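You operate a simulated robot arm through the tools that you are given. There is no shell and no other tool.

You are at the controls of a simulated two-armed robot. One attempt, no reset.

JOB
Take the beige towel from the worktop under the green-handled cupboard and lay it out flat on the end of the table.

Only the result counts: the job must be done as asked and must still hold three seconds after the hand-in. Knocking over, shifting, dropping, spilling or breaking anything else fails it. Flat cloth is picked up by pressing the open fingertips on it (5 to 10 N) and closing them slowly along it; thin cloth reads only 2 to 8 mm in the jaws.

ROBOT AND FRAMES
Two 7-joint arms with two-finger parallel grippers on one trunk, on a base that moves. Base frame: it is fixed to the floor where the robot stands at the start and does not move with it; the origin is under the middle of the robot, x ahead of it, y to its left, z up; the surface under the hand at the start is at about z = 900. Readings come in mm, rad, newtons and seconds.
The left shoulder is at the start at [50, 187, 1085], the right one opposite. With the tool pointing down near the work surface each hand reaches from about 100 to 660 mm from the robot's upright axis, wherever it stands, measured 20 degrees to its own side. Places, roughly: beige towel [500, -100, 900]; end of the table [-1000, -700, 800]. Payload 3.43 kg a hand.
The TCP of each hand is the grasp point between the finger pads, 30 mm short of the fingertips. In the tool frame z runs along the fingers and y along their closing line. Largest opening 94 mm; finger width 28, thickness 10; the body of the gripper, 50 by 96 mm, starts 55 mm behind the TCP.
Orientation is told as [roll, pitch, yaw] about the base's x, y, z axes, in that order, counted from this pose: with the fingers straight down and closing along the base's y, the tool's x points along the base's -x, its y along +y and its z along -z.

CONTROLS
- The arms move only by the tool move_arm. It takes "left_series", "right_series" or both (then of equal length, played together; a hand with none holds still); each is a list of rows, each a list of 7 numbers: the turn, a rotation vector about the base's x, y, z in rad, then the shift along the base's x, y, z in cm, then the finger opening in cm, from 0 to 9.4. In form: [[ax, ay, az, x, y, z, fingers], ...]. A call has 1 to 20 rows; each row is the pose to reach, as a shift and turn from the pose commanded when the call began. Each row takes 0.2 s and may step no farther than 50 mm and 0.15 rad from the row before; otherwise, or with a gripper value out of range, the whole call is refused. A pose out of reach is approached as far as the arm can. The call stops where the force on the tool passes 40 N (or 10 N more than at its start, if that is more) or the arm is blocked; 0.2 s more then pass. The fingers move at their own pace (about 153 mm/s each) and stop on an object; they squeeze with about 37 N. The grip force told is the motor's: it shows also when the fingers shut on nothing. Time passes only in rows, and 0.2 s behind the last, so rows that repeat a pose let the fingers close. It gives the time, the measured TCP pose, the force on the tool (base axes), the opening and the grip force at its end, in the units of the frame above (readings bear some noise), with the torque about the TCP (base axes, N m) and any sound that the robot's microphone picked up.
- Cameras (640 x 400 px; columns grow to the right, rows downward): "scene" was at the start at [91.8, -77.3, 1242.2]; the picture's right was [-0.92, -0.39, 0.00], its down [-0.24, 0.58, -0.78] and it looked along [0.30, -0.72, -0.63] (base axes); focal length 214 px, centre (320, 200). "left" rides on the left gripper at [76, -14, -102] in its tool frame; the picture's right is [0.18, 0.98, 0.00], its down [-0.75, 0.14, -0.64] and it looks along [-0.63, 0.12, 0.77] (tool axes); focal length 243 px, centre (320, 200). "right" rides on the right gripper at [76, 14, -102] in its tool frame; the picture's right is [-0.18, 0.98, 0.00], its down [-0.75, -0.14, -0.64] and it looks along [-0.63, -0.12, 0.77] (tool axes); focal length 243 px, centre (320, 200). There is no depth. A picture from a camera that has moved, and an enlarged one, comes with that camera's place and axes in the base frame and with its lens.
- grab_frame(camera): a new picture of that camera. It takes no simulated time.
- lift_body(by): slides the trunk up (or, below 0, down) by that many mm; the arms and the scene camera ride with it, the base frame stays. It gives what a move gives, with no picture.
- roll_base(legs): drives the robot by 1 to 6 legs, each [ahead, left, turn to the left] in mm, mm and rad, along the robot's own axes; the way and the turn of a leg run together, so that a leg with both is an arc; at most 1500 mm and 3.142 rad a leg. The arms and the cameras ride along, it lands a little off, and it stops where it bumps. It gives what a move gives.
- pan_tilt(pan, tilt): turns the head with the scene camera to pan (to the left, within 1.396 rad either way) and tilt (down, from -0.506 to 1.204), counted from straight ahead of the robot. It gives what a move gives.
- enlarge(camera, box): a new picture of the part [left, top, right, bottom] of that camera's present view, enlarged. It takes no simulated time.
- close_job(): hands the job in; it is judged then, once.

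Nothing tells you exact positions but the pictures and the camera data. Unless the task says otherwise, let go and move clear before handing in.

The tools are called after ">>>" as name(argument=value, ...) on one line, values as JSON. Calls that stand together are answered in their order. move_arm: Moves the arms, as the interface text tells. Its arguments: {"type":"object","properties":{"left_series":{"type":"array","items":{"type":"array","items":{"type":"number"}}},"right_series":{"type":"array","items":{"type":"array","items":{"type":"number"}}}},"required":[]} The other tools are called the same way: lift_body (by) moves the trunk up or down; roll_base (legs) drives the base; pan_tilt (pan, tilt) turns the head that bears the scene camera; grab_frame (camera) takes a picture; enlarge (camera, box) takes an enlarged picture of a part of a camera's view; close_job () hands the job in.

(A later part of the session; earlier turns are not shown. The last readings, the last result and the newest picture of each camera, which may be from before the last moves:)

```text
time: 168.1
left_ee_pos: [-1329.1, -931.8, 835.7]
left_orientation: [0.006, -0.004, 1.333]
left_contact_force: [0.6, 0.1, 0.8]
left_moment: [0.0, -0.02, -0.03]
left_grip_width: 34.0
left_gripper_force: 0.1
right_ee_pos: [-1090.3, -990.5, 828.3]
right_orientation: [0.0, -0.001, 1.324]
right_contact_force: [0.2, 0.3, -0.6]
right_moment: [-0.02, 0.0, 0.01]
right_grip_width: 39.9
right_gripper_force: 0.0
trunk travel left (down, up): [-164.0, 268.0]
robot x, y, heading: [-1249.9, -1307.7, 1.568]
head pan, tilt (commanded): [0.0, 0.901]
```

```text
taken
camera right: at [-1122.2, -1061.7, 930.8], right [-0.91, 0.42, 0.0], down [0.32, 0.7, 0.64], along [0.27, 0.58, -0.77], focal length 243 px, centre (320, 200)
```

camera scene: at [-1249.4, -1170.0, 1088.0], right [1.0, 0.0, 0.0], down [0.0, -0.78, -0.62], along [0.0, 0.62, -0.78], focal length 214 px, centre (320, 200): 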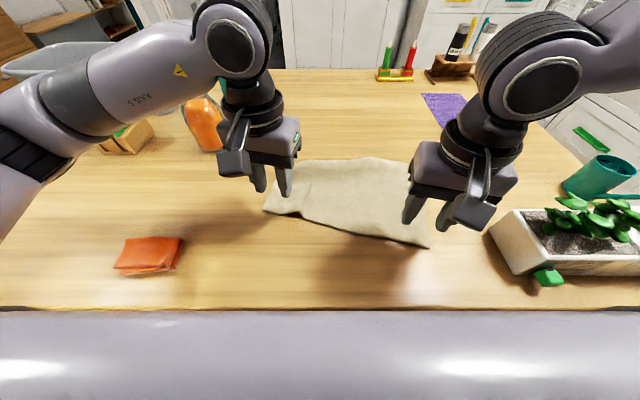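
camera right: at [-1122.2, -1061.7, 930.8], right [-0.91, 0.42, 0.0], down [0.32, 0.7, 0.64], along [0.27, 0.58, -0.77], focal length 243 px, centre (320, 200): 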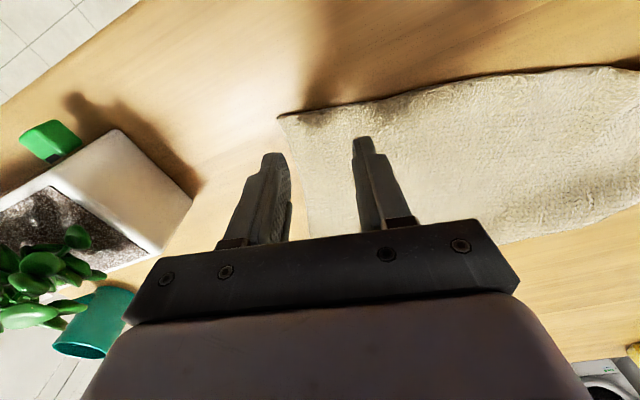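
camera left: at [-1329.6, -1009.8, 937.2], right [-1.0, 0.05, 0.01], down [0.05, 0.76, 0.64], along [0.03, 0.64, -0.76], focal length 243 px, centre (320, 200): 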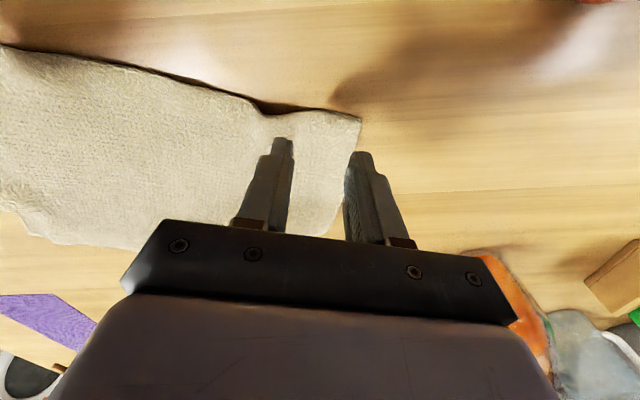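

Both hands are aligned with the near edge. I'll lower to just above contact, moving the right hand slightly further in from C.

>>> move_arm(left_series=[[0, 0, 0, 0, 0, -1.5, 3.4], [0, 0, 0, 0, 0, -3, 3.4], [0, 0, 0, 0, 0, -4, 3.4], [0, 0, 0, 0, 0, -4.6, 3.4], [0, 0, 0, 0, 0, -4.8, 3.4], [0, 0, 0, 0, 0, -4.8, 3.4]], right_series=[[0, 0, 0, -0.4, 0.1, -1.2, 4], [0, 0, 0, -0.8, 0.2, -2.4, 4], [0, 0, 0, -0.8, 0.2, -3.2, 4], [0, 0, 0, -0.8, 0.2, -3.8, 4], [0, 0, 0, -0.8, 0.2, -4.1, 4], [0, 0, 0, -0.8, 0.2, -4.1, 4]])

>>> move_arm(left_series=[[0, 0, 0, 0, 0, -0.1, 3.4], [0, 0, 0, 0, 0, -0.2, 3.4], [0, 0, 0, 0, 0, -0.2, 3.4]], right_series=[[0, 0, 0, 0, 0, -0.1, 4], [0, 0, 0, 0, 0, -0.2, 4], [0, 0, 0, 0, 0, -0.2, 4]])

```text
time: 169.5
left_ee_pos: [-1326.8, -931.4, 787.8]
left_orientation: [0.006, -0.003, 1.331]
left_contact_force: [-0.2, 0.5, -1.0]
left_moment: [0.0, 0.01, -0.01]
left_grip_width: 33.9
left_gripper_force: 0.2
right_ee_pos: [-1098.0, -988.4, 788.0]
right_orientation: [0.0, -0.001, 1.327]
right_contact_force: [0.1, -0.2, -0.6]
right_moment: [0.05, 0.01, 0.0]
right_grip_width: 39.9
right_gripper_force: 0.0
trunk travel left (down, up): [-164.0, 268.0]
robot x, y, heading: [-1250.0, -1307.1, 1.57]
head pan, tilt (commanded): [0.0, 0.901]
```

```text
time: 170.3
left_ee_pos: [-1326.8, -931.1, 785.6]
left_orientation: [0.007, -0.002, 1.331]
left_contact_force: [0.3, 0.6, -0.1]
left_moment: [-0.01, -0.01, 0.05]
left_grip_width: 34.1
left_gripper_force: 0.1
right_ee_pos: [-1098.2, -988.8, 785.9]
right_orientation: [-0.001, -0.003, 1.327]
right_contact_force: [-0.2, -0.6, 0.2]
right_moment: [0.01, 0.04, -0.01]
right_grip_width: 39.9
right_gripper_force: 0.1
trunk travel left (down, up): [-164.0, 268.0]
robot x, y, heading: [-1246.2, -1304.7, 1.571]
head pan, tilt (commanded): [0.0, 0.901]
```

>>> move_arm(left_series=[[0, 0, 0, 0, 0, -0.1, 3.4], [0, 0, 0, 0, 0, -0.2, 3.4], [0, 0, 0, 0, 0, -0.2, 3.4]], right_series=[[0, 0, 0, 0, 0, -0.1, 4], [0, 0, 0, 0, 0, -0.2, 4], [0, 0, 0, 0, 0, -0.2, 4]])

>>> move_arm(left_series=[[0, 0, 0, 0, 0, -0.1, 3.4], [0, 0, 0, 0, 0, -0.1, 3.4]], right_series=[[0, 0, 0, 0, 0, -0.1, 4], [0, 0, 0, 0, 0, -0.1, 4]])

```text
time: 171.1
left_ee_pos: [-1326.1, -931.1, 784.2]
left_orientation: [0.008, -0.002, 1.332]
left_contact_force: [0.1, 0.5, 4.1]
left_moment: [-0.01, -0.05, -0.02]
left_grip_width: 34.0
left_gripper_force: 0.0
right_ee_pos: [-1098.9, -986.9, 784.1]
right_orientation: [0.0, 0.001, 1.326]
right_contact_force: [0.1, 0.5, 4.6]
right_moment: [0.01, 0.0, -0.02]
right_grip_width: 40.2
right_gripper_force: 0.1
trunk travel left (down, up): [-164.0, 268.0]
robot x, y, heading: [-1250.5, -1303.6, 1.571]
head pan, tilt (commanded): [0.0, 0.901]
```

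```text
time: 171.7
left_ee_pos: [-1327.8, -931.2, 784.0]
left_orientation: [0.008, -0.007, 1.333]
left_contact_force: [0.1, 2.2, 8.7]
left_moment: [0.1, -0.1, 0.01]
left_grip_width: 34.1
left_gripper_force: 0.1
right_ee_pos: [-1097.4, -988.3, 784.0]
right_orientation: [0.003, -0.005, 1.325]
right_contact_force: [0.6, -0.7, 11.5]
right_moment: [0.01, 0.03, 0.01]
right_grip_width: 40.0
right_gripper_force: 0.1
trunk travel left (down, up): [-164.0, 268.0]
robot x, y, heading: [-1251.8, -1303.2, 1.573]
head pan, tilt (commanded): [0.0, 0.901]
```

Contact is about 9 N on the left and 11 N on the right. I'll close both slowly along the edge.

>>> move_arm(left_series=[[0, 0, 0, 0.11, -0.03, -0.02, 3.16], [0, 0, 0, 0.23, -0.06, -0.02, 2.93], [0, 0, 0, 0.34, -0.08, -0.02, 2.69], [0, 0, 0, 0.46, -0.11, -0.02, 2.46], [0, 0, 0, 0.57, -0.14, -0.02, 2.22], [0, 0, 0, 0.69, -0.17, -0.02, 1.98], [0, 0, 0, 0.8, -0.2, -0.02, 1.75], [0, 0, 0, 0.92, -0.23, -0.02, 1.51], [0, 0, 0, 1.03, -0.25, -0.02, 1.28], [0, 0, 0, 1.15, -0.28, -0.02, 1.04], [0, 0, 0, 1.26, -0.31, -0.02, 0.8], [0, 0, 0, 1.37, -0.34, -0.02, 0.57], [0, 0, 0, 1.49, -0.37, -0.02, 0.33], [0, 0, 0, 1.6, -0.4, -0.02, 0.1], [0, 0, 0, 1.6, -0.4, -0.02, 0], [0, 0, 0, 1.6, -0.4, -0.02, 0], [0, 0, 0, 1.6, -0.4, -0.02, 0]], right_series=[[0, 0, 0, -0.14, 0.03, 0.02, 3.72], [0, 0, 0, -0.27, 0.07, 0.03, 3.44], [0, 0, 0, -0.41, 0.1, 0.03, 3.16], [0, 0, 0, -0.54, 0.14, 0.03, 2.88], [0, 0, 0, -0.68, 0.17, 0.03, 2.6], [0, 0, 0, -0.82, 0.2, 0.03, 2.32], [0, 0, 0, -0.95, 0.24, 0.03, 2.04], [0, 0, 0, -1.09, 0.27, 0.03, 1.76], [0, 0, 0, -1.22, 0.31, 0.03, 1.48], [0, 0, 0, -1.36, 0.34, 0.03, 1.2], [0, 0, 0, -1.5, 0.37, 0.03, 0.92], [0, 0, 0, -1.63, 0.41, 0.03, 0.64], [0, 0, 0, -1.77, 0.44, 0.03, 0.36], [0, 0, 0, -1.9, 0.48, 0.03, 0.08], [0, 0, 0, -1.9, 0.48, 0.03, 0], [0, 0, 0, -1.9, 0.48, 0.03, 0], [0, 0, 0, -1.9, 0.48, 0.03, 0]])

>>> grab_frame(camera="left")

>>> grab_frame(camera="right")

```text
time: 175.3
left_ee_pos: [-1310.7, -936.4, 784.6]
left_orientation: [0.009, -0.005, 1.333]
left_contact_force: [-2.8, 1.5, 12.0]
left_moment: [0.14, 0.04, -0.05]
left_grip_width: 4.3
left_gripper_force: 37.0
right_ee_pos: [-1117.2, -984.9, 782.8]
right_orientation: [0.001, -0.003, 1.326]
right_contact_force: [4.5, -2.6, 13.9]
right_moment: [-0.02, -0.13, -0.05]
right_grip_width: 3.8
right_gripper_force: 36.4
trunk travel left (down, up): [-164.0, 268.0]
robot x, y, heading: [-1252.6, -1305.7, 1.572]
head pan, tilt (commanded): [0.0, 0.901]
```

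```text
taken
camera left: at [-1312.5, -1015.0, 885.0], right [-1.0, 0.05, 0.01], down [0.04, 0.76, 0.65], along [0.03, 0.65, -0.76], focal length 243 px, centre (320, 200)
```

left: 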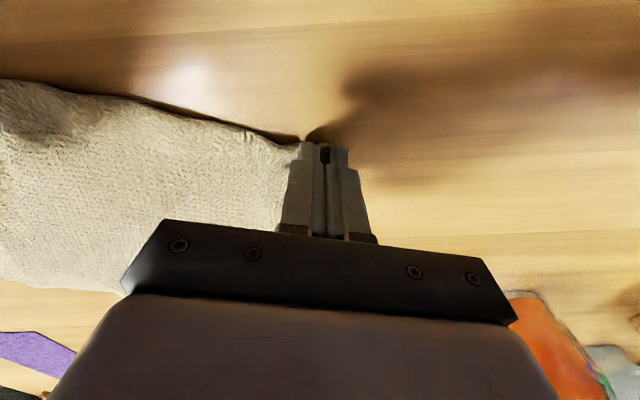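

```text
taken
camera right: at [-1148.8, -1054.7, 885.2], right [-0.91, 0.42, 0.0], down [0.32, 0.7, 0.64], along [0.27, 0.59, -0.76], focal length 243 px, centre (320, 200)
```

right: 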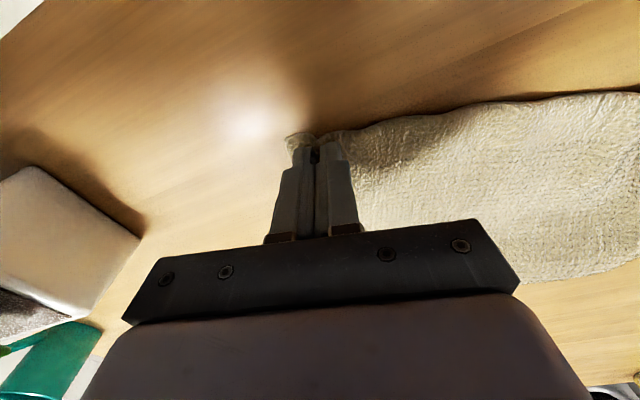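

Both grips hold cloth (4.3 and 3.8 mm) on the near edge. I'll lift with the trunk and check.

>>> lift_body(by=100)

>>> lift_body(by=150)

>>> grab_frame(camera="scene")

>>> grab_frame(camera="left")

>>> grab_frame(camera="right")

```text
time: 176.6
left_ee_pos: [-1310.7, -935.4, 883.4]
left_orientation: [0.006, -0.001, 1.333]
left_contact_force: [0.2, -0.9, -0.7]
left_moment: [-0.04, -0.05, -0.02]
left_grip_width: 4.1
left_gripper_force: 37.6
right_ee_pos: [-1117.3, -983.5, 882.8]
right_orientation: [0.0, -0.003, 1.327]
right_contact_force: [0.0, 0.0, -0.6]
right_moment: [-0.01, -0.03, 0.0]
right_grip_width: 3.9
right_gripper_force: 37.1
trunk travel left (down, up): [-264.0, 168.0]
robot x, y, heading: [-1247.7, -1303.1, 1.573]
head pan, tilt (commanded): [0.0, 0.901]
```

```text
time: 178.3
left_ee_pos: [-1309.6, -936.2, 1031.3]
left_orientation: [0.007, -0.002, 1.331]
left_contact_force: [-0.1, 0.2, 0.4]
left_moment: [-0.01, -0.01, -0.06]
left_grip_width: 4.4
left_gripper_force: 37.3
right_ee_pos: [-1117.4, -983.5, 1032.7]
right_orientation: [-0.001, -0.001, 1.327]
right_contact_force: [0.4, 1.0, 0.2]
right_moment: [-0.04, 0.03, 0.0]
right_grip_width: 4.0
right_gripper_force: 37.2
trunk travel left (down, up): [-414.0, 18.0]
robot x, y, heading: [-1245.5, -1306.1, 1.572]
head pan, tilt (commanded): [0.0, 0.901]
```

```text
taken
camera scene: at [-1249.4, -1169.8, 1337.9], right [1.0, 0.0, 0.0], down [0.0, -0.78, -0.62], along [0.0, 0.62, -0.78], focal length 214 px, centre (320, 200)
```

scene: 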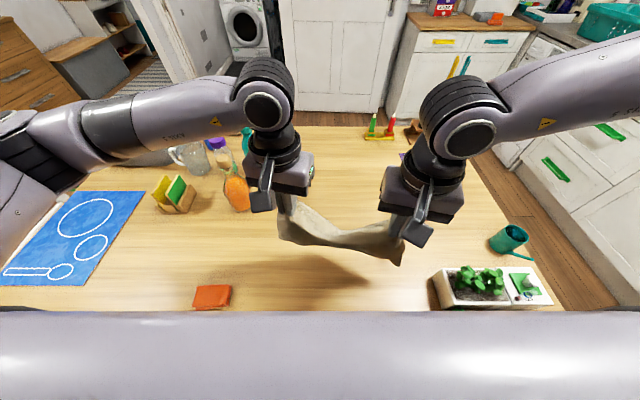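

```text
taken
camera left: at [-1312.4, -1014.0, 1134.3], right [-1.0, 0.05, 0.01], down [0.04, 0.76, 0.64], along [0.03, 0.64, -0.76], focal length 243 px, centre (320, 200)
```

left: 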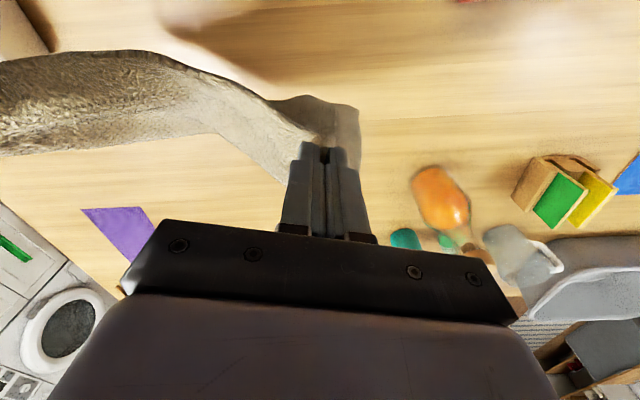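

```text
taken
camera right: at [-1148.7, -1053.7, 1134.5], right [-0.91, 0.42, 0.0], down [0.32, 0.7, 0.64], along [0.27, 0.58, -0.77], focal length 243 px, centre (320, 200)
```

right: 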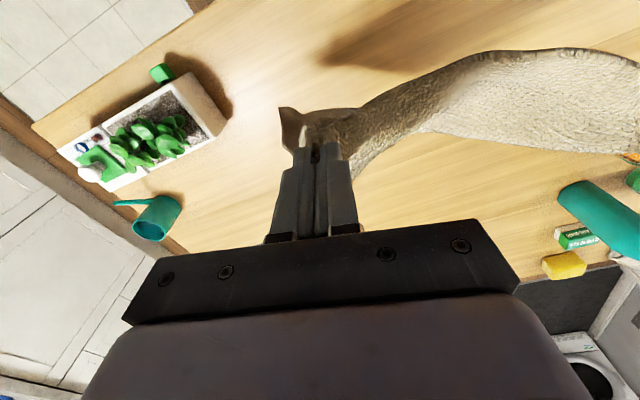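

>>> enlarge(camera="scene", box=[250, 170, 450, 290])

>>> enlarge(camera="left", box=[0, 30, 380, 220])

```text
3.20 times, centred on (350, 230) of scene
camera zoom: at [-1249.4, -1169.8, 1337.9], right [1.0, 0.0, 0.0], down [0.0, -0.78, -0.62], along [0.0, 0.62, -0.78], focal length 686 px, centre (224, 104)
```

zoom: 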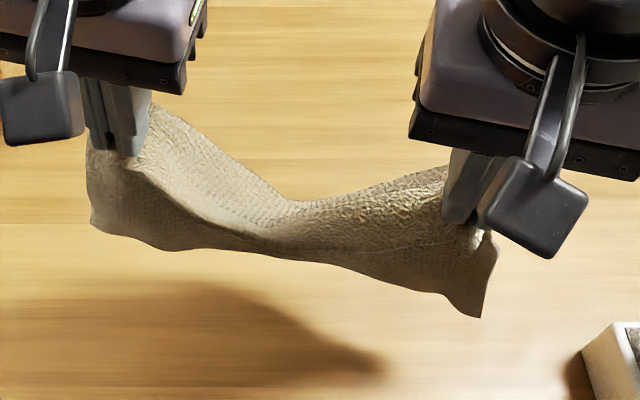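

```text
1.68 times, centred on (190, 125) of left
camera zoom: at [-1312.4, -1014.0, 1134.3], right [-1.0, 0.05, 0.01], down [0.04, 0.76, 0.64], along [0.03, 0.64, -0.76], focal length 409 px, centre (539, 326)
```

zoom: 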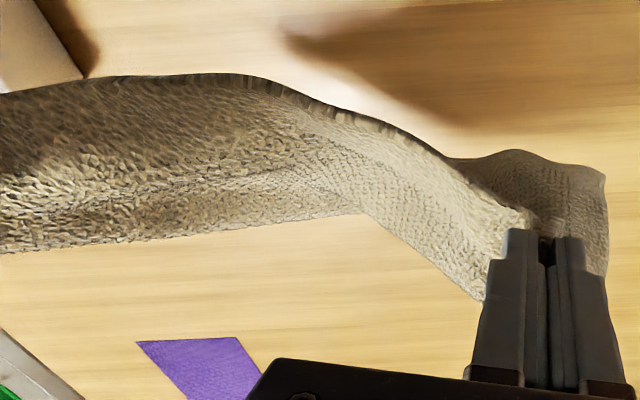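

The towel hangs from the near edge with slack in the middle. I'll spread the hands gently and align them, watching the force.

>>> move_arm(left_series=[[0, 0, 0.06, -0.5, -0.6, 0, 0], [0, 0, 0.12, -1, -1.2, 0, 0], [0, 0, 0.18, -1.5, -1.8, 0, 0], [0, 0, 0.24, -2, -2.4, 0, 0], [0, 0, 0.24, -2, -2.4, 0, 0]], right_series=[[0, 0, 0.06, 0.5, 0.6, 0, 0], [0, 0, 0.12, 1, 1.2, 0, 0], [0, 0, 0.18, 1.5, 1.8, 0, 0], [0, 0, 0.24, 2, 2.4, 0, 0], [0, 0, 0.24, 2, 2.4, 0, 0]])

>>> pan_tilt(pan=0.0, tilt=0.7)

>>> enlarge(camera="scene", box=[230, 180, 450, 330])

```text
time: 179.6
left_ee_pos: [-1330.8, -959.6, 1033.4]
left_orientation: [0.006, -0.003, 1.571]
left_contact_force: [0.6, 0.5, -0.2]
left_moment: [0.0, -0.02, -0.09]
left_grip_width: 4.2
left_gripper_force: 37.4
right_ee_pos: [-1095.8, -958.5, 1032.6]
right_orientation: [0.0, 0.0, 1.566]
right_contact_force: [-1.4, 0.2, -0.6]
right_moment: [-0.03, 0.01, -0.07]
right_grip_width: 3.6
right_gripper_force: 37.1
trunk travel left (down, up): [-414.0, 18.0]
robot x, y, heading: [-1250.5, -1304.9, 1.572]
head pan, tilt (commanded): [0.0, 0.901]
```

```text
time: 180.3
left_ee_pos: [-1331.5, -959.7, 1033.0]
left_orientation: [0.009, -0.002, 1.572]
left_contact_force: [0.7, 0.4, 0.1]
left_moment: [-0.02, -0.03, -0.08]
left_grip_width: 4.2
left_gripper_force: 36.9
right_ee_pos: [-1096.5, -959.0, 1032.7]
right_orientation: [0.0, -0.002, 1.568]
right_contact_force: [-0.8, -0.3, -0.7]
right_moment: [-0.02, 0.02, -0.08]
right_grip_width: 3.3
right_gripper_force: 36.7
trunk travel left (down, up): [-414.0, 18.0]
robot x, y, heading: [-1252.2, -1305.0, 1.571]
head pan, tilt (commanded): [0.0, 0.7]
```

```text
2.67 times, centred on (340, 255) of scene
camera zoom: at [-1249.4, -1160.5, 1354.1], right [1.0, 0.0, 0.0], down [0.0, -0.64, -0.76], along [0.0, 0.76, -0.64], focal length 572 px, centre (267, 53)
```

zoom: 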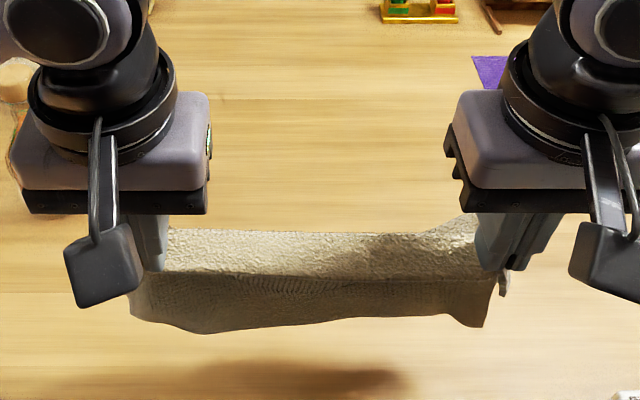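

>>> grab_frame(camera="left")

>>> grab_frame(camera="right")

>>> grab_frame(camera="scene")

```text
taken
camera left: at [-1313.5, -1036.6, 1134.3], right [-0.98, -0.19, 0.01], down [-0.14, 0.75, 0.64], along [-0.12, 0.63, -0.76], focal length 243 px, centre (320, 200)
```

left: 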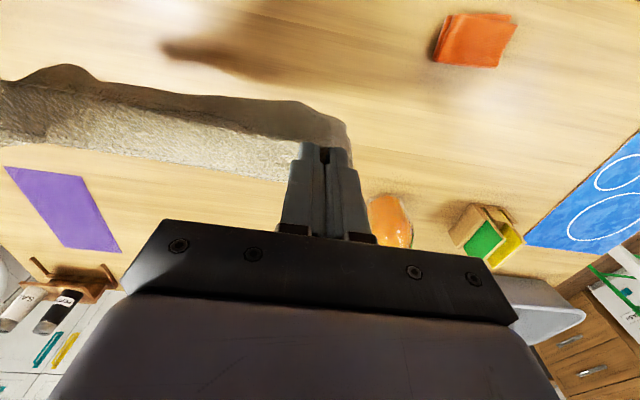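

```text
taken
camera right: at [-1111.2, -1035.1, 1134.6], right [-0.98, 0.19, 0.0], down [0.14, 0.75, 0.64], along [0.12, 0.63, -0.77], focal length 243 px, centre (320, 200)
```

right: 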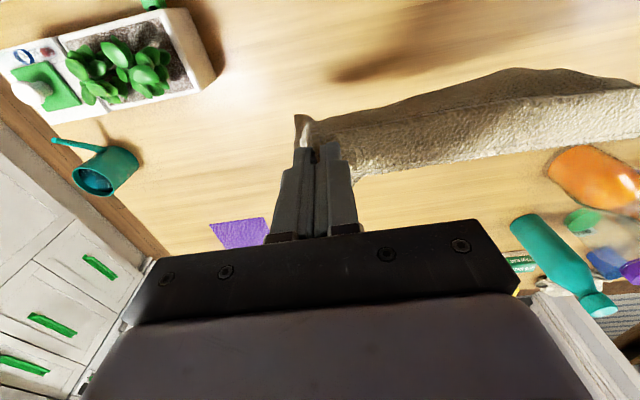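

```text
taken
camera scene: at [-1249.4, -1160.5, 1354.1], right [1.0, 0.0, 0.0], down [0.0, -0.64, -0.76], along [0.0, 0.76, -0.64], focal length 214 px, centre (320, 200)
```

scene: 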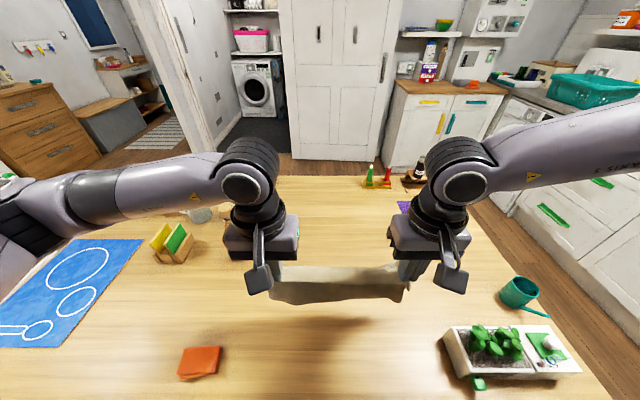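

The line I gripped turns out to be a fold: cloth hangs on both sides, with the main sheet on the far side and a narrow flap with the true B–C edge on the near side. I'll lay it back down far-edge-first, then grip the true far corners A and D so the flap drops open when lifted.

>>> move_arm(left_series=[[0, 0, 0, 0, 2.5, 0, 0], [0, 0, 0, 0, 5, 0, 0], [0, 0, 0, 0, 7, 0, 0], [0, 0, 0, 0, 7, 0, 0]], right_series=[[0, 0, 0, 0, 2.5, 0, 0], [0, 0, 0, 0, 5, 0, 0], [0, 0, 0, 0, 7, 0, 0], [0, 0, 0, 0, 7, 0, 0]])

>>> lift_body(by=-90)

>>> grab_frame(camera="scene")

>>> enlarge(camera="scene", box=[230, 180, 450, 330])

```text
time: 181.3
left_ee_pos: [-1330.8, -888.9, 1033.7]
left_orientation: [0.006, -0.001, 1.57]
left_contact_force: [0.9, -0.9, -0.2]
left_moment: [0.0, -0.03, -0.1]
left_grip_width: 4.3
left_gripper_force: 37.1
right_ee_pos: [-1097.0, -888.6, 1032.4]
right_orientation: [-0.001, -0.001, 1.569]
right_contact_force: [-0.5, 0.3, -0.4]
right_moment: [-0.04, 0.05, -0.02]
right_grip_width: 3.4
right_gripper_force: 37.2
trunk travel left (down, up): [-414.0, 18.0]
robot x, y, heading: [-1251.1, -1304.3, 1.572]
head pan, tilt (commanded): [0.0, 0.7]
```

```text
time: 182.5
left_ee_pos: [-1330.2, -890.1, 943.9]
left_orientation: [0.008, -0.001, 1.571]
left_contact_force: [1.1, -0.6, 0.3]
left_moment: [0.0, -0.02, -0.11]
left_grip_width: 4.3
left_gripper_force: 36.6
right_ee_pos: [-1096.3, -889.3, 943.7]
right_orientation: [0.0, -0.001, 1.569]
right_contact_force: [-0.9, 1.1, -0.1]
right_moment: [-0.05, 0.01, -0.06]
right_grip_width: 3.6
right_gripper_force: 37.1
trunk travel left (down, up): [-324.0, 108.0]
robot x, y, heading: [-1251.2, -1305.5, 1.572]
head pan, tilt (commanded): [0.0, 0.7]
```

```text
taken
camera scene: at [-1249.4, -1160.6, 1264.2], right [1.0, 0.0, 0.0], down [0.0, -0.64, -0.77], along [0.0, 0.77, -0.64], focal length 214 px, centre (320, 200)
```

scene: 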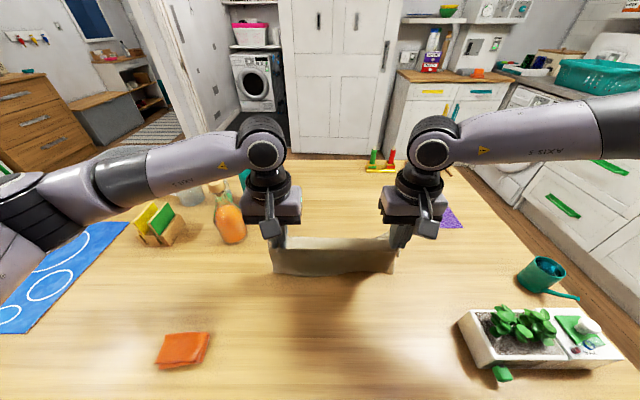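

```text
2.67 times, centred on (340, 255) of scene
camera zoom: at [-1249.4, -1160.6, 1264.2], right [1.0, 0.0, 0.0], down [0.0, -0.64, -0.77], along [0.0, 0.77, -0.64], focal length 572 px, centre (267, 53)
```

zoom: 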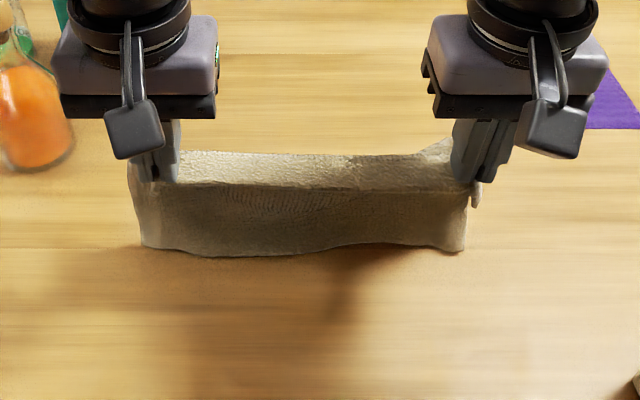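

The front flap (true edge B–C) is about 80 mm and the rear sheet about 145 mm. I'll lower straight down so the rear part slides out to the far side, then ease forward so the front flap lies toward me.

>>> lift_body(by=-60)

>>> enlarge(camera="scene", box=[230, 160, 450, 310])

>>> grab_frame(camera="left")

>>> grab_frame(camera="right")

```text
time: 183.5
left_ee_pos: [-1329.8, -889.1, 882.6]
left_orientation: [0.007, -0.002, 1.573]
left_contact_force: [0.3, -0.2, 0.3]
left_moment: [0.01, -0.05, -0.13]
left_grip_width: 4.0
left_gripper_force: 36.9
right_ee_pos: [-1096.3, -889.3, 883.9]
right_orientation: [0.001, -0.002, 1.568]
right_contact_force: [-1.3, -0.8, 0.0]
right_moment: [-0.01, 0.02, -0.06]
right_grip_width: 3.4
right_gripper_force: 37.0
trunk travel left (down, up): [-264.0, 168.0]
robot x, y, heading: [-1251.2, -1304.7, 1.572]
head pan, tilt (commanded): [0.0, 0.7]
```

```text
2.67 times, centred on (340, 235) of scene
camera zoom: at [-1249.4, -1160.6, 1204.1], right [1.0, 0.0, 0.0], down [0.0, -0.64, -0.77], along [0.0, 0.77, -0.64], focal length 572 px, centre (267, 107)
```

zoom: 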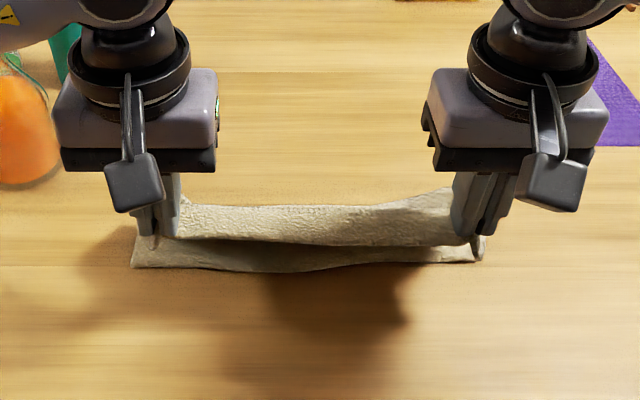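

```text
taken
camera left: at [-1313.7, -966.5, 984.7], right [-0.98, -0.19, 0.01], down [-0.14, 0.75, 0.64], along [-0.12, 0.63, -0.76], focal length 243 px, centre (320, 200)
```

left: 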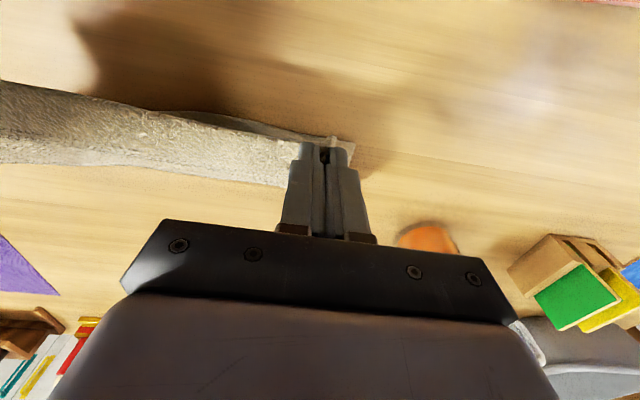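

```text
taken
camera right: at [-1110.6, -965.6, 984.8], right [-0.98, 0.19, 0.0], down [0.14, 0.75, 0.64], along [0.12, 0.63, -0.77], focal length 243 px, centre (320, 200)
```

right: 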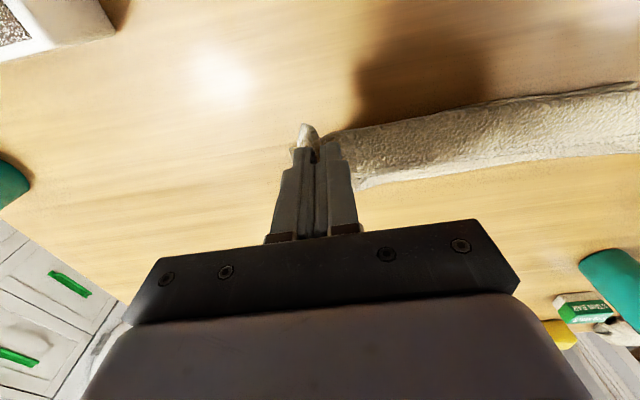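

The front flap is leaning inward rather than toward me, so going straight down would tuck it again. I'll revert to laying it far-edge-first by pulling back toward me, and then grip the true far edge.

>>> lift_body(by=45)

>>> move_arm(left_series=[[0, 0, 0, 0, -1, 0, 0], [0, 0, 0, 0, -2, 0, 0]], right_series=[[0, 0, 0, 0, -1, 0, 0], [0, 0, 0, 0, -2, 0, 0]])

>>> lift_body(by=-40)

>>> move_arm(left_series=[[0, 0, 0, 0, -1.8, 0, 0], [0, 0, 0, 0, -3.5, 0, 0]], right_series=[[0, 0, 0, 0, -1.8, 0, 0], [0, 0, 0, 0, -3.5, 0, 0]])

>>> lift_body(by=-25)

>>> move_arm(left_series=[[0, 0, 0, 0, -1.8, 0, 0], [0, 0, 0, 0, -3.5, 0, 0]], right_series=[[0, 0, 0, 0, -1.8, 0, 0], [0, 0, 0, 0, -3.5, 0, 0]])

>>> enlarge(camera="scene", box=[230, 160, 450, 310])

>>> grab_frame(camera="left")

```text
time: 184.4
left_ee_pos: [-1331.0, -888.8, 928.4]
left_orientation: [0.007, -0.001, 1.573]
left_contact_force: [0.7, 0.1, -0.7]
left_moment: [-0.01, -0.06, -0.1]
left_grip_width: 4.1
left_gripper_force: 36.5
right_ee_pos: [-1096.3, -889.0, 927.3]
right_orientation: [0.0, 0.0, 1.568]
right_contact_force: [-0.7, 0.6, 0.6]
right_moment: [-0.03, 0.03, -0.06]
right_grip_width: 3.5
right_gripper_force: 37.0
trunk travel left (down, up): [-309.0, 123.0]
robot x, y, heading: [-1251.5, -1304.2, 1.572]
head pan, tilt (commanded): [0.0, 0.7]
```

```text
time: 185.0
left_ee_pos: [-1330.0, -910.0, 928.1]
left_orientation: [0.007, -0.005, 1.571]
left_contact_force: [1.0, 0.4, -0.1]
left_moment: [-0.03, -0.07, -0.15]
left_grip_width: 4.0
left_gripper_force: 37.1
right_ee_pos: [-1096.5, -908.5, 927.8]
right_orientation: [-0.001, -0.002, 1.566]
right_contact_force: [-0.2, -0.6, 0.8]
right_moment: [0.0, 0.03, -0.03]
right_grip_width: 3.5
right_gripper_force: 36.8
trunk travel left (down, up): [-309.0, 123.0]
robot x, y, heading: [-1248.2, -1306.8, 1.569]
head pan, tilt (commanded): [0.0, 0.7]
```

```text
time: 185.8
left_ee_pos: [-1330.0, -908.6, 888.3]
left_orientation: [0.007, -0.002, 1.572]
left_contact_force: [0.7, -0.3, 1.0]
left_moment: [0.01, -0.03, -0.11]
left_grip_width: 4.0
left_gripper_force: 36.9
right_ee_pos: [-1096.7, -909.0, 886.5]
right_orientation: [-0.001, -0.001, 1.568]
right_contact_force: [-1.2, 0.4, 0.1]
right_moment: [-0.02, 0.08, -0.07]
right_grip_width: 3.7
right_gripper_force: 37.6
trunk travel left (down, up): [-269.0, 163.0]
robot x, y, heading: [-1249.3, -1304.6, 1.576]
head pan, tilt (commanded): [0.0, 0.7]
```

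```text
time: 186.4
left_ee_pos: [-1330.5, -943.6, 887.1]
left_orientation: [0.007, -0.003, 1.573]
left_contact_force: [1.3, 0.0, -0.9]
left_moment: [0.01, -0.06, -0.1]
left_grip_width: 4.2
left_gripper_force: 36.9
right_ee_pos: [-1096.1, -944.5, 888.6]
right_orientation: [0.001, -0.002, 1.565]
right_contact_force: [-1.6, 0.0, -0.4]
right_moment: [-0.05, 0.08, -0.07]
right_grip_width: 3.3
right_gripper_force: 37.3
trunk travel left (down, up): [-269.0, 163.0]
robot x, y, heading: [-1247.6, -1306.4, 1.576]
head pan, tilt (commanded): [0.0, 0.7]
```

```text
time: 187.1
left_ee_pos: [-1330.4, -944.5, 862.1]
left_orientation: [0.007, -0.002, 1.573]
left_contact_force: [0.4, -0.2, -0.2]
left_moment: [0.03, -0.06, -0.09]
left_grip_width: 4.2
left_gripper_force: 37.2
right_ee_pos: [-1096.3, -943.8, 863.1]
right_orientation: [0.0, -0.002, 1.568]
right_contact_force: [-0.3, -0.7, 1.3]
right_moment: [0.0, 0.07, -0.07]
right_grip_width: 3.5
right_gripper_force: 37.6
trunk travel left (down, up): [-244.0, 188.0]
robot x, y, heading: [-1252.5, -1307.1, 1.572]
head pan, tilt (commanded): [0.0, 0.7]
```

```text
time: 187.7
left_ee_pos: [-1331.6, -978.8, 862.7]
left_orientation: [0.007, -0.003, 1.572]
left_contact_force: [1.1, 0.7, -0.2]
left_moment: [0.03, -0.04, -0.11]
left_grip_width: 4.0
left_gripper_force: 37.1
right_ee_pos: [-1095.9, -979.0, 863.6]
right_orientation: [0.001, -0.001, 1.567]
right_contact_force: [-1.4, 0.0, 0.2]
right_moment: [0.0, 0.07, -0.06]
right_grip_width: 3.6
right_gripper_force: 37.3
trunk travel left (down, up): [-244.0, 188.0]
robot x, y, heading: [-1245.8, -1301.0, 1.573]
head pan, tilt (commanded): [0.0, 0.7]
```

```text
2.67 times, centred on (340, 235) of scene
camera zoom: at [-1249.4, -1160.6, 1184.1], right [1.0, 0.0, 0.0], down [0.0, -0.64, -0.77], along [0.0, 0.77, -0.64], focal length 572 px, centre (267, 107)
```

zoom: 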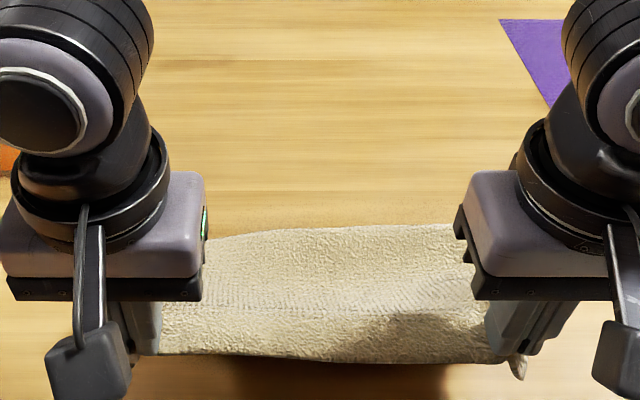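

```text
taken
camera left: at [-1314.4, -1056.8, 965.0], right [-0.98, -0.19, 0.01], down [-0.14, 0.75, 0.64], along [-0.12, 0.63, -0.76], focal length 243 px, centre (320, 200)
```

left: 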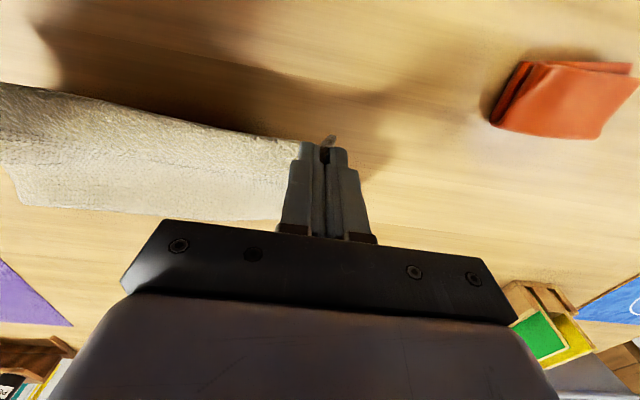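

The main sheet is lying out nicely to the far side. I'll continue pulling back and lowering.

>>> lift_body(by=-25)

>>> move_arm(left_series=[[0, 0, 0, 0, -1, 0, 0], [0, 0, 0, 0, -2, 0, 0]], right_series=[[0, 0, 0, 0, -1, 0, 0], [0, 0, 0, 0, -2, 0, 0]])

>>> lift_body(by=-25)

>>> move_arm(left_series=[[0, 0, 0, 0, -0.7, 0, 0], [0, 0, 0, 0, -1.5, 0, 0]], right_series=[[0, 0, 0, 0, -0.7, 0, 0], [0, 0, 0, 0, -1.5, 0, 0]])

>>> lift_body(by=-20)

>>> move_arm(left_series=[[0, 0, 0, 0, -0.8, 0, 0], [0, 0, 0, 0, -0.8, 0, 1], [0, 0, 0, 0, -0.8, 0, 2], [0, 0, 0, 0, -0.8, 0, 3], [0, 0, 0, 0, -0.8, 1, 4], [0, 0, 0, 0, -0.8, 4, 4], [0, 0, 0, 0, -0.8, 8, 4], [0, 0, 0, -2, -0.8, 12, 4], [0, 0, 0, -6, -1, 15, 4], [0, 0, 0, -10, -1, 18, 4]], right_series=[[0, 0, 0, 0, -0.8, 0, 0], [0, 0, 0, 0, -0.8, 0, 1], [0, 0, 0, 0, -0.8, 0, 2], [0, 0, 0, 0, -0.8, 0, 3], [0, 0, 0, 0, -0.8, 1, 4], [0, 0, 0, 0, -0.8, 4, 4], [0, 0, 0, 0, -0.8, 8, 4], [0, 0, 0, 1.5, -0.8, 12, 4], [0, 0, 0, 3, -1, 15, 4], [0, 0, 0, 4, -1, 18, 4]])

>>> grab_frame(camera="scene")

>>> enlarge(camera="scene", box=[220, 150, 460, 320])

```text
time: 188.4
left_ee_pos: [-1331.3, -980.6, 837.9]
left_orientation: [0.005, -0.002, 1.571]
left_contact_force: [0.4, -0.1, -0.4]
left_moment: [0.02, -0.01, -0.08]
left_grip_width: 4.2
left_gripper_force: 36.9
right_ee_pos: [-1096.6, -978.2, 837.5]
right_orientation: [0.0, -0.001, 1.567]
right_contact_force: [-1.7, -0.6, 0.7]
right_moment: [0.0, 0.04, -0.02]
right_grip_width: 3.4
right_gripper_force: 37.3
trunk travel left (down, up): [-219.0, 213.0]
robot x, y, heading: [-1248.0, -1306.5, 1.569]
head pan, tilt (commanded): [0.0, 0.7]
```

```text
time: 189.1
left_ee_pos: [-1330.7, -1000.8, 838.1]
left_orientation: [0.008, -0.001, 1.573]
left_contact_force: [0.2, -0.1, 0.2]
left_moment: [-0.02, -0.05, -0.11]
left_grip_width: 3.9
left_gripper_force: 37.0
right_ee_pos: [-1095.9, -998.3, 837.7]
right_orientation: [0.0, -0.002, 1.567]
right_contact_force: [-1.0, -0.3, -0.6]
right_moment: [-0.03, 0.05, -0.07]
right_grip_width: 3.5
right_gripper_force: 36.9
trunk travel left (down, up): [-219.0, 213.0]
robot x, y, heading: [-1250.3, -1307.7, 1.574]
head pan, tilt (commanded): [0.0, 0.7]
```

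```text
time: 189.8
left_ee_pos: [-1331.0, -1000.0, 813.0]
left_orientation: [0.006, -0.001, 1.572]
left_contact_force: [1.4, 0.6, 0.3]
left_moment: [-0.01, -0.04, -0.09]
left_grip_width: 4.1
left_gripper_force: 37.6
right_ee_pos: [-1095.5, -1000.1, 813.7]
right_orientation: [0.0, -0.002, 1.567]
right_contact_force: [-0.9, -0.4, -0.7]
right_moment: [0.01, 0.04, -0.05]
right_grip_width: 3.2
right_gripper_force: 37.0
trunk travel left (down, up): [-194.0, 238.0]
robot x, y, heading: [-1254.4, -1306.3, 1.571]
head pan, tilt (commanded): [0.0, 0.7]
```

```text
time: 190.4
left_ee_pos: [-1331.5, -1015.6, 813.1]
left_orientation: [0.007, -0.003, 1.572]
left_contact_force: [0.5, -0.3, -0.1]
left_moment: [0.0, -0.04, -0.13]
left_grip_width: 4.2
left_gripper_force: 37.3
right_ee_pos: [-1096.0, -1012.4, 812.6]
right_orientation: [0.0, -0.002, 1.567]
right_contact_force: [-1.4, 0.4, 0.0]
right_moment: [0.0, 0.05, -0.03]
right_grip_width: 3.3
right_gripper_force: 37.1
trunk travel left (down, up): [-194.0, 238.0]
robot x, y, heading: [-1251.5, -1305.2, 1.571]
head pan, tilt (commanded): [0.0, 0.7]
```

```text
time: 191.0
left_ee_pos: [-1331.4, -1015.1, 793.4]
left_orientation: [0.007, -0.004, 1.572]
left_contact_force: [1.0, 0.0, 1.0]
left_moment: [-0.04, -0.03, -0.16]
left_grip_width: 4.1
left_gripper_force: 37.1
right_ee_pos: [-1096.6, -1013.2, 792.2]
right_orientation: [0.0, -0.002, 1.566]
right_contact_force: [-1.3, -0.5, 0.5]
right_moment: [-0.02, 0.08, -0.03]
right_grip_width: 3.5
right_gripper_force: 36.9
trunk travel left (down, up): [-174.0, 258.0]
robot x, y, heading: [-1251.1, -1306.6, 1.571]
head pan, tilt (commanded): [0.0, 0.7]
```

```text
time: 193.2
left_ee_pos: [-1432.4, -1026.3, 973.9]
left_orientation: [0.008, -0.002, 1.57]
left_contact_force: [-1.0, -0.5, 0.3]
left_moment: [-0.01, -0.02, -0.03]
left_grip_width: 40.0
left_gripper_force: 0.1
right_ee_pos: [-1055.0, -1024.2, 973.0]
right_orientation: [0.0, 0.001, 1.566]
right_contact_force: [-0.4, 0.2, 0.1]
right_moment: [-0.02, -0.02, 0.01]
right_grip_width: 40.2
right_gripper_force: 0.0
trunk travel left (down, up): [-174.0, 258.0]
robot x, y, heading: [-1248.9, -1306.7, 1.57]
head pan, tilt (commanded): [0.0, 0.7]
```

```text
taken
camera scene: at [-1249.6, -1160.7, 1114.1], right [1.0, 0.0, 0.0], down [0.0, -0.64, -0.77], along [0.0, 0.77, -0.64], focal length 214 px, centre (320, 200)
```

scene: 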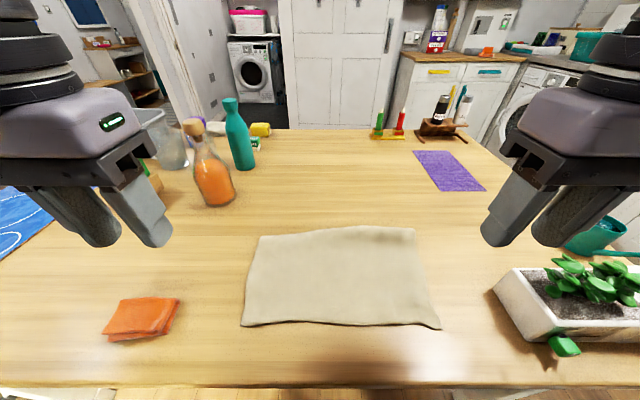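

```text
2.35 times, centred on (340, 235) of scene
camera zoom: at [-1249.6, -1160.7, 1114.1], right [1.0, 0.0, 0.0], down [0.0, -0.64, -0.77], along [0.0, 0.77, -0.64], focal length 505 px, centre (273, 118)
```

zoom: 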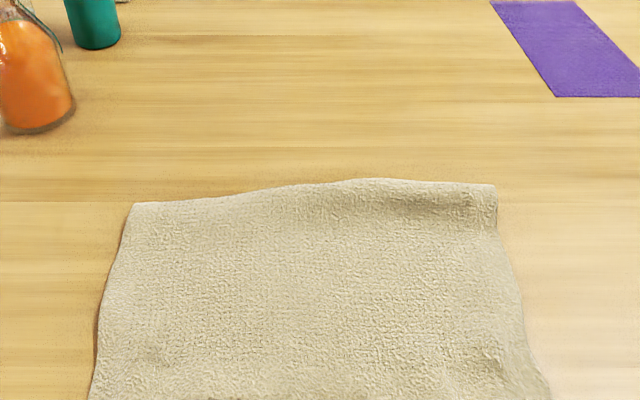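

That looks much better: four corners are visible at about [-1378, -853], [-1035, -829], [-1067, -1035] and [-1370, -1032]. I'll inspect the near edge for any remaining tucked strip.

>>> enlarge(camera="scene", box=[220, 220, 460, 350])

>>> grab_frame(camera="left")

>>> grab_frame(camera="right")

```text
2.67 times, centred on (340, 285) of scene
camera zoom: at [-1249.6, -1160.7, 1114.1], right [1.0, 0.0, 0.0], down [0.0, -0.64, -0.77], along [0.0, 0.77, -0.64], focal length 572 px, centre (267, -27)
```

zoom: 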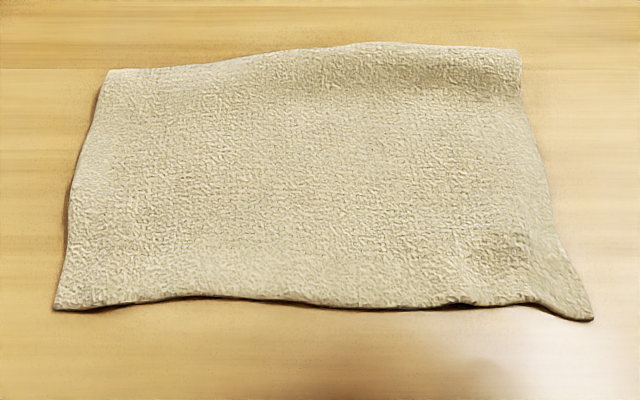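

```text
taken
camera left: at [-1415.1, -1102.6, 1075.2], right [-0.98, -0.18, 0.01], down [-0.14, 0.75, 0.64], along [-0.12, 0.63, -0.76], focal length 243 px, centre (320, 200)
```

left: 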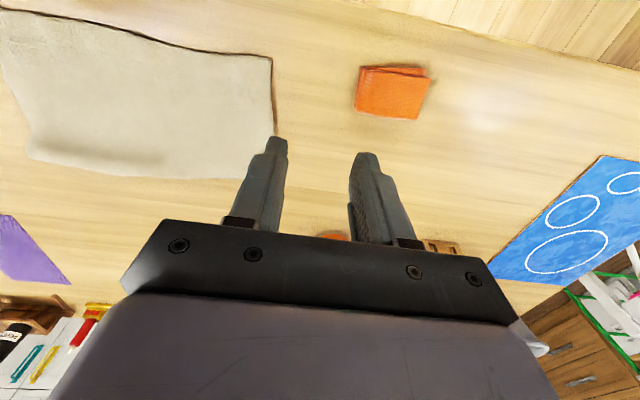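

```text
taken
camera right: at [-1069.3, -1100.8, 1075.2], right [-0.98, 0.19, 0.0], down [0.14, 0.75, 0.64], along [0.12, 0.63, -0.77], focal length 243 px, centre (320, 200)
```

right: 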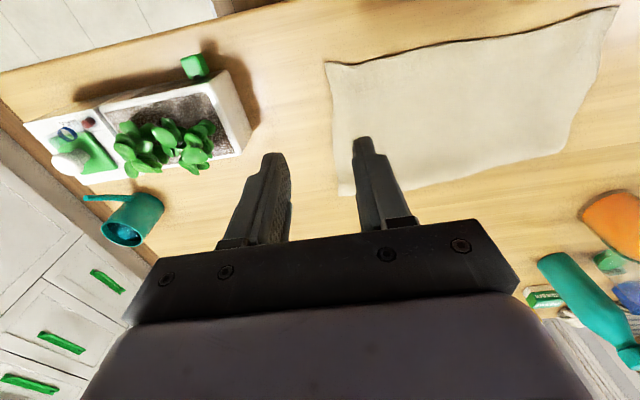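

The near border is still a fold with a strip tucked underneath, while the far corners are true corners, slightly raised. I'll bring both hands above the far corners to pinch the real edge A–D.

>>> move_arm(left_series=[[0, 0, 0, 1.5, 2.5, -1, 4], [0, 0, 0, 3, 5, -2, 4], [0, 0, 0, 4.5, 7.5, -4, 4], [0, 0, 0, 6, 10, -7, 4], [0, 0, 0, 7.5, 12.5, -9.5, 4], [0, 0, 0, 9, 15, -11, 4], [0, 0, 0, 9, 15, -11, 4]], right_series=[[0, 0, 0, -0.5, 2.5, -1, 4], [0, 0, 0, -1, 5, -2, 4], [0, 0, 0, -1.5, 7.5, -4, 4], [0, 0, 0, -2, 10, -7, 4], [0, 0, 0, -2.5, 12.5, -9.5, 4], [0, 0, 0, -3, 15, -11, 4], [0, 0, 0, -3, 15, -11, 4]])

>>> grab_frame(camera="left")

>>> grab_frame(camera="right")

>>> enlarge(camera="scene", box=[220, 170, 460, 350])

```text
time: 194.8
left_ee_pos: [-1339.3, -874.7, 864.1]
left_orientation: [0.007, -0.002, 1.573]
left_contact_force: [0.5, 0.8, -0.1]
left_moment: [-0.02, 0.0, 0.0]
left_grip_width: 40.2
left_gripper_force: 0.1
right_ee_pos: [-1086.2, -873.7, 861.9]
right_orientation: [0.001, -0.001, 1.565]
right_contact_force: [-0.6, 0.5, 0.5]
right_moment: [0.01, -0.02, -0.04]
right_grip_width: 39.9
right_gripper_force: 0.1
trunk travel left (down, up): [-174.0, 258.0]
robot x, y, heading: [-1252.0, -1309.1, 1.575]
head pan, tilt (commanded): [0.0, 0.7]
```

```text
taken
camera left: at [-1323.7, -951.2, 965.2], right [-0.98, -0.19, 0.01], down [-0.14, 0.75, 0.64], along [-0.12, 0.63, -0.76], focal length 243 px, centre (320, 200)
```

left: 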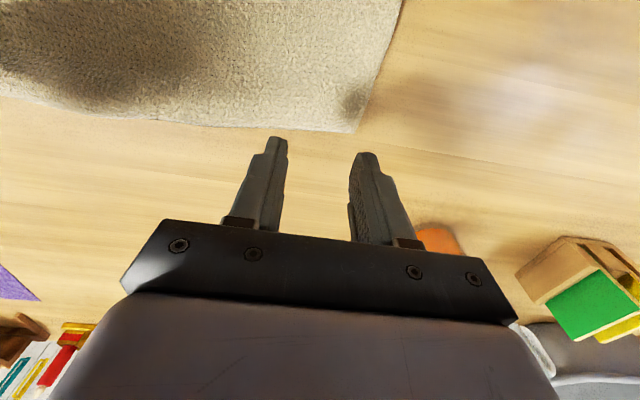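

```text
taken
camera right: at [-1100.7, -949.8, 963.4], right [-0.98, 0.19, 0.0], down [0.14, 0.75, 0.64], along [0.12, 0.63, -0.77], focal length 243 px, centre (320, 200)
```

right: 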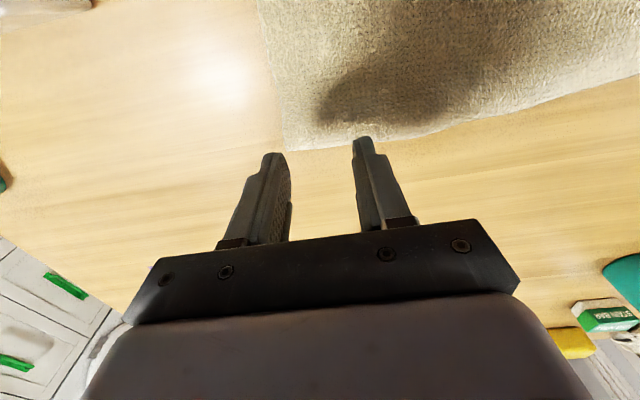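

```text
2.22 times, centred on (340, 260) of scene
camera zoom: at [-1249.4, -1160.4, 1114.1], right [1.0, 0.0, 0.0], down [0.0, -0.64, -0.76], along [0.0, 0.76, -0.64], focal length 477 px, centre (276, 67)
```

zoom: 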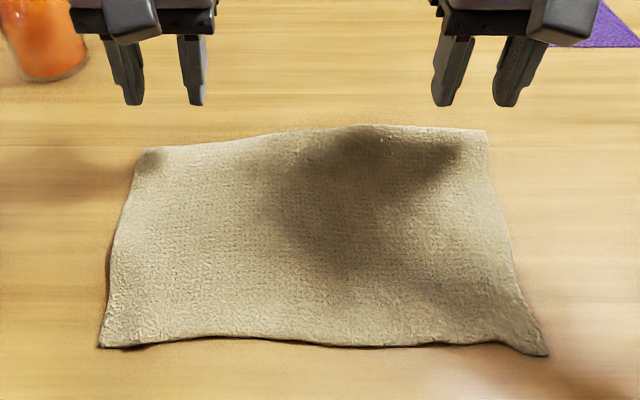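

The far corners are clean single-layer corners, and both hands are well placed over them. I'll lower to contact.

>>> move_arm(left_series=[[0, 0, 0, 0, 0, -2.5, 4], [0, 0, 0, 0, 0, -5, 4], [0, 0, 0, 0, 0, -7, 4], [0, 0, 0, 0, 0, -7.6, 4], [0, 0, 0, 0, 0, -7.8, 4], [0, 0, 0, 0, 0, -7.8, 4]], right_series=[[0, 0, 0, 0, 0, -2.5, 4], [0, 0, 0, 0, 0, -5, 4], [0, 0, 0, 0, 0, -6.8, 4], [0, 0, 0, 0, 0, -7.4, 4], [0, 0, 0, 0, 0, -7.6, 4], [0, 0, 0, 0, 0, -7.6, 4]])

>>> move_arm(left_series=[[0, 0, 0, 0, 0, -0.1, 4], [0, 0, 0, 0, 0, -0.2, 4], [0, 0, 0, 0, 0, -0.2, 4]], right_series=[[0, 0, 0, 0, 0, -0.1, 4], [0, 0, 0, 0, 0, -0.2, 4], [0, 0, 0, 0, 0, -0.2, 4]])

```text
time: 196.2
left_ee_pos: [-1340.4, -874.7, 785.4]
left_orientation: [0.006, -0.006, 1.572]
left_contact_force: [0.1, 1.0, 12.1]
left_moment: [-0.03, -0.07, 0.04]
left_grip_width: 40.0
left_gripper_force: 0.0
right_ee_pos: [-1086.4, -874.7, 786.9]
right_orientation: [0.0, -0.001, 1.567]
right_contact_force: [0.7, -0.3, -0.2]
right_moment: [0.0, 0.04, -0.02]
right_grip_width: 40.3
right_gripper_force: 0.1
trunk travel left (down, up): [-174.0, 258.0]
robot x, y, heading: [-1246.9, -1305.0, 1.57]
head pan, tilt (commanded): [0.0, 0.7]
```

```text
time: 197.0
left_ee_pos: [-1340.1, -874.2, 786.3]
left_orientation: [0.004, -0.008, 1.573]
left_contact_force: [-0.1, 3.5, 24.8]
left_moment: [0.01, -0.17, 0.02]
left_grip_width: 39.9
left_gripper_force: 0.0
right_ee_pos: [-1085.1, -873.7, 785.9]
right_orientation: [0.0, -0.004, 1.567]
right_contact_force: [-0.4, -0.3, 0.6]
right_moment: [0.03, -0.03, -0.06]
right_grip_width: 40.3
right_gripper_force: 0.0
trunk travel left (down, up): [-174.0, 258.0]
robot x, y, heading: [-1247.0, -1306.5, 1.573]
head pan, tilt (commanded): [0.0, 0.7]
```

The left hand is now pressing too hard (25 N) and the right isn't touching yet. I'll ease the left up and lower the right a little.

>>> move_arm(left_series=[[0, 0, 0, 0, 0, 0.15, 4], [0, 0, 0, 0, 0, 0.25, 4], [0, 0, 0, 0, 0, 0.25, 4]], right_series=[[0, 0, 0, 0, 0, -0.1, 4], [0, 0, 0, 0, 0, -0.2, 4], [0, 0, 0, 0, 0, -0.2, 4]])

```text
time: 197.8
left_ee_pos: [-1340.7, -875.9, 786.8]
left_orientation: [0.009, -0.002, 1.572]
left_contact_force: [2.4, 3.6, 13.0]
left_moment: [0.05, -0.19, 0.06]
left_grip_width: 39.9
left_gripper_force: 0.0
right_ee_pos: [-1085.9, -874.5, 783.3]
right_orientation: [0.001, -0.003, 1.566]
right_contact_force: [2.5, 0.2, 9.5]
right_moment: [0.04, -0.06, 0.02]
right_grip_width: 40.0
right_gripper_force: 0.1
trunk travel left (down, up): [-174.0, 258.0]
robot x, y, heading: [-1249.7, -1305.7, 1.574]
head pan, tilt (commanded): [0.0, 0.7]
```

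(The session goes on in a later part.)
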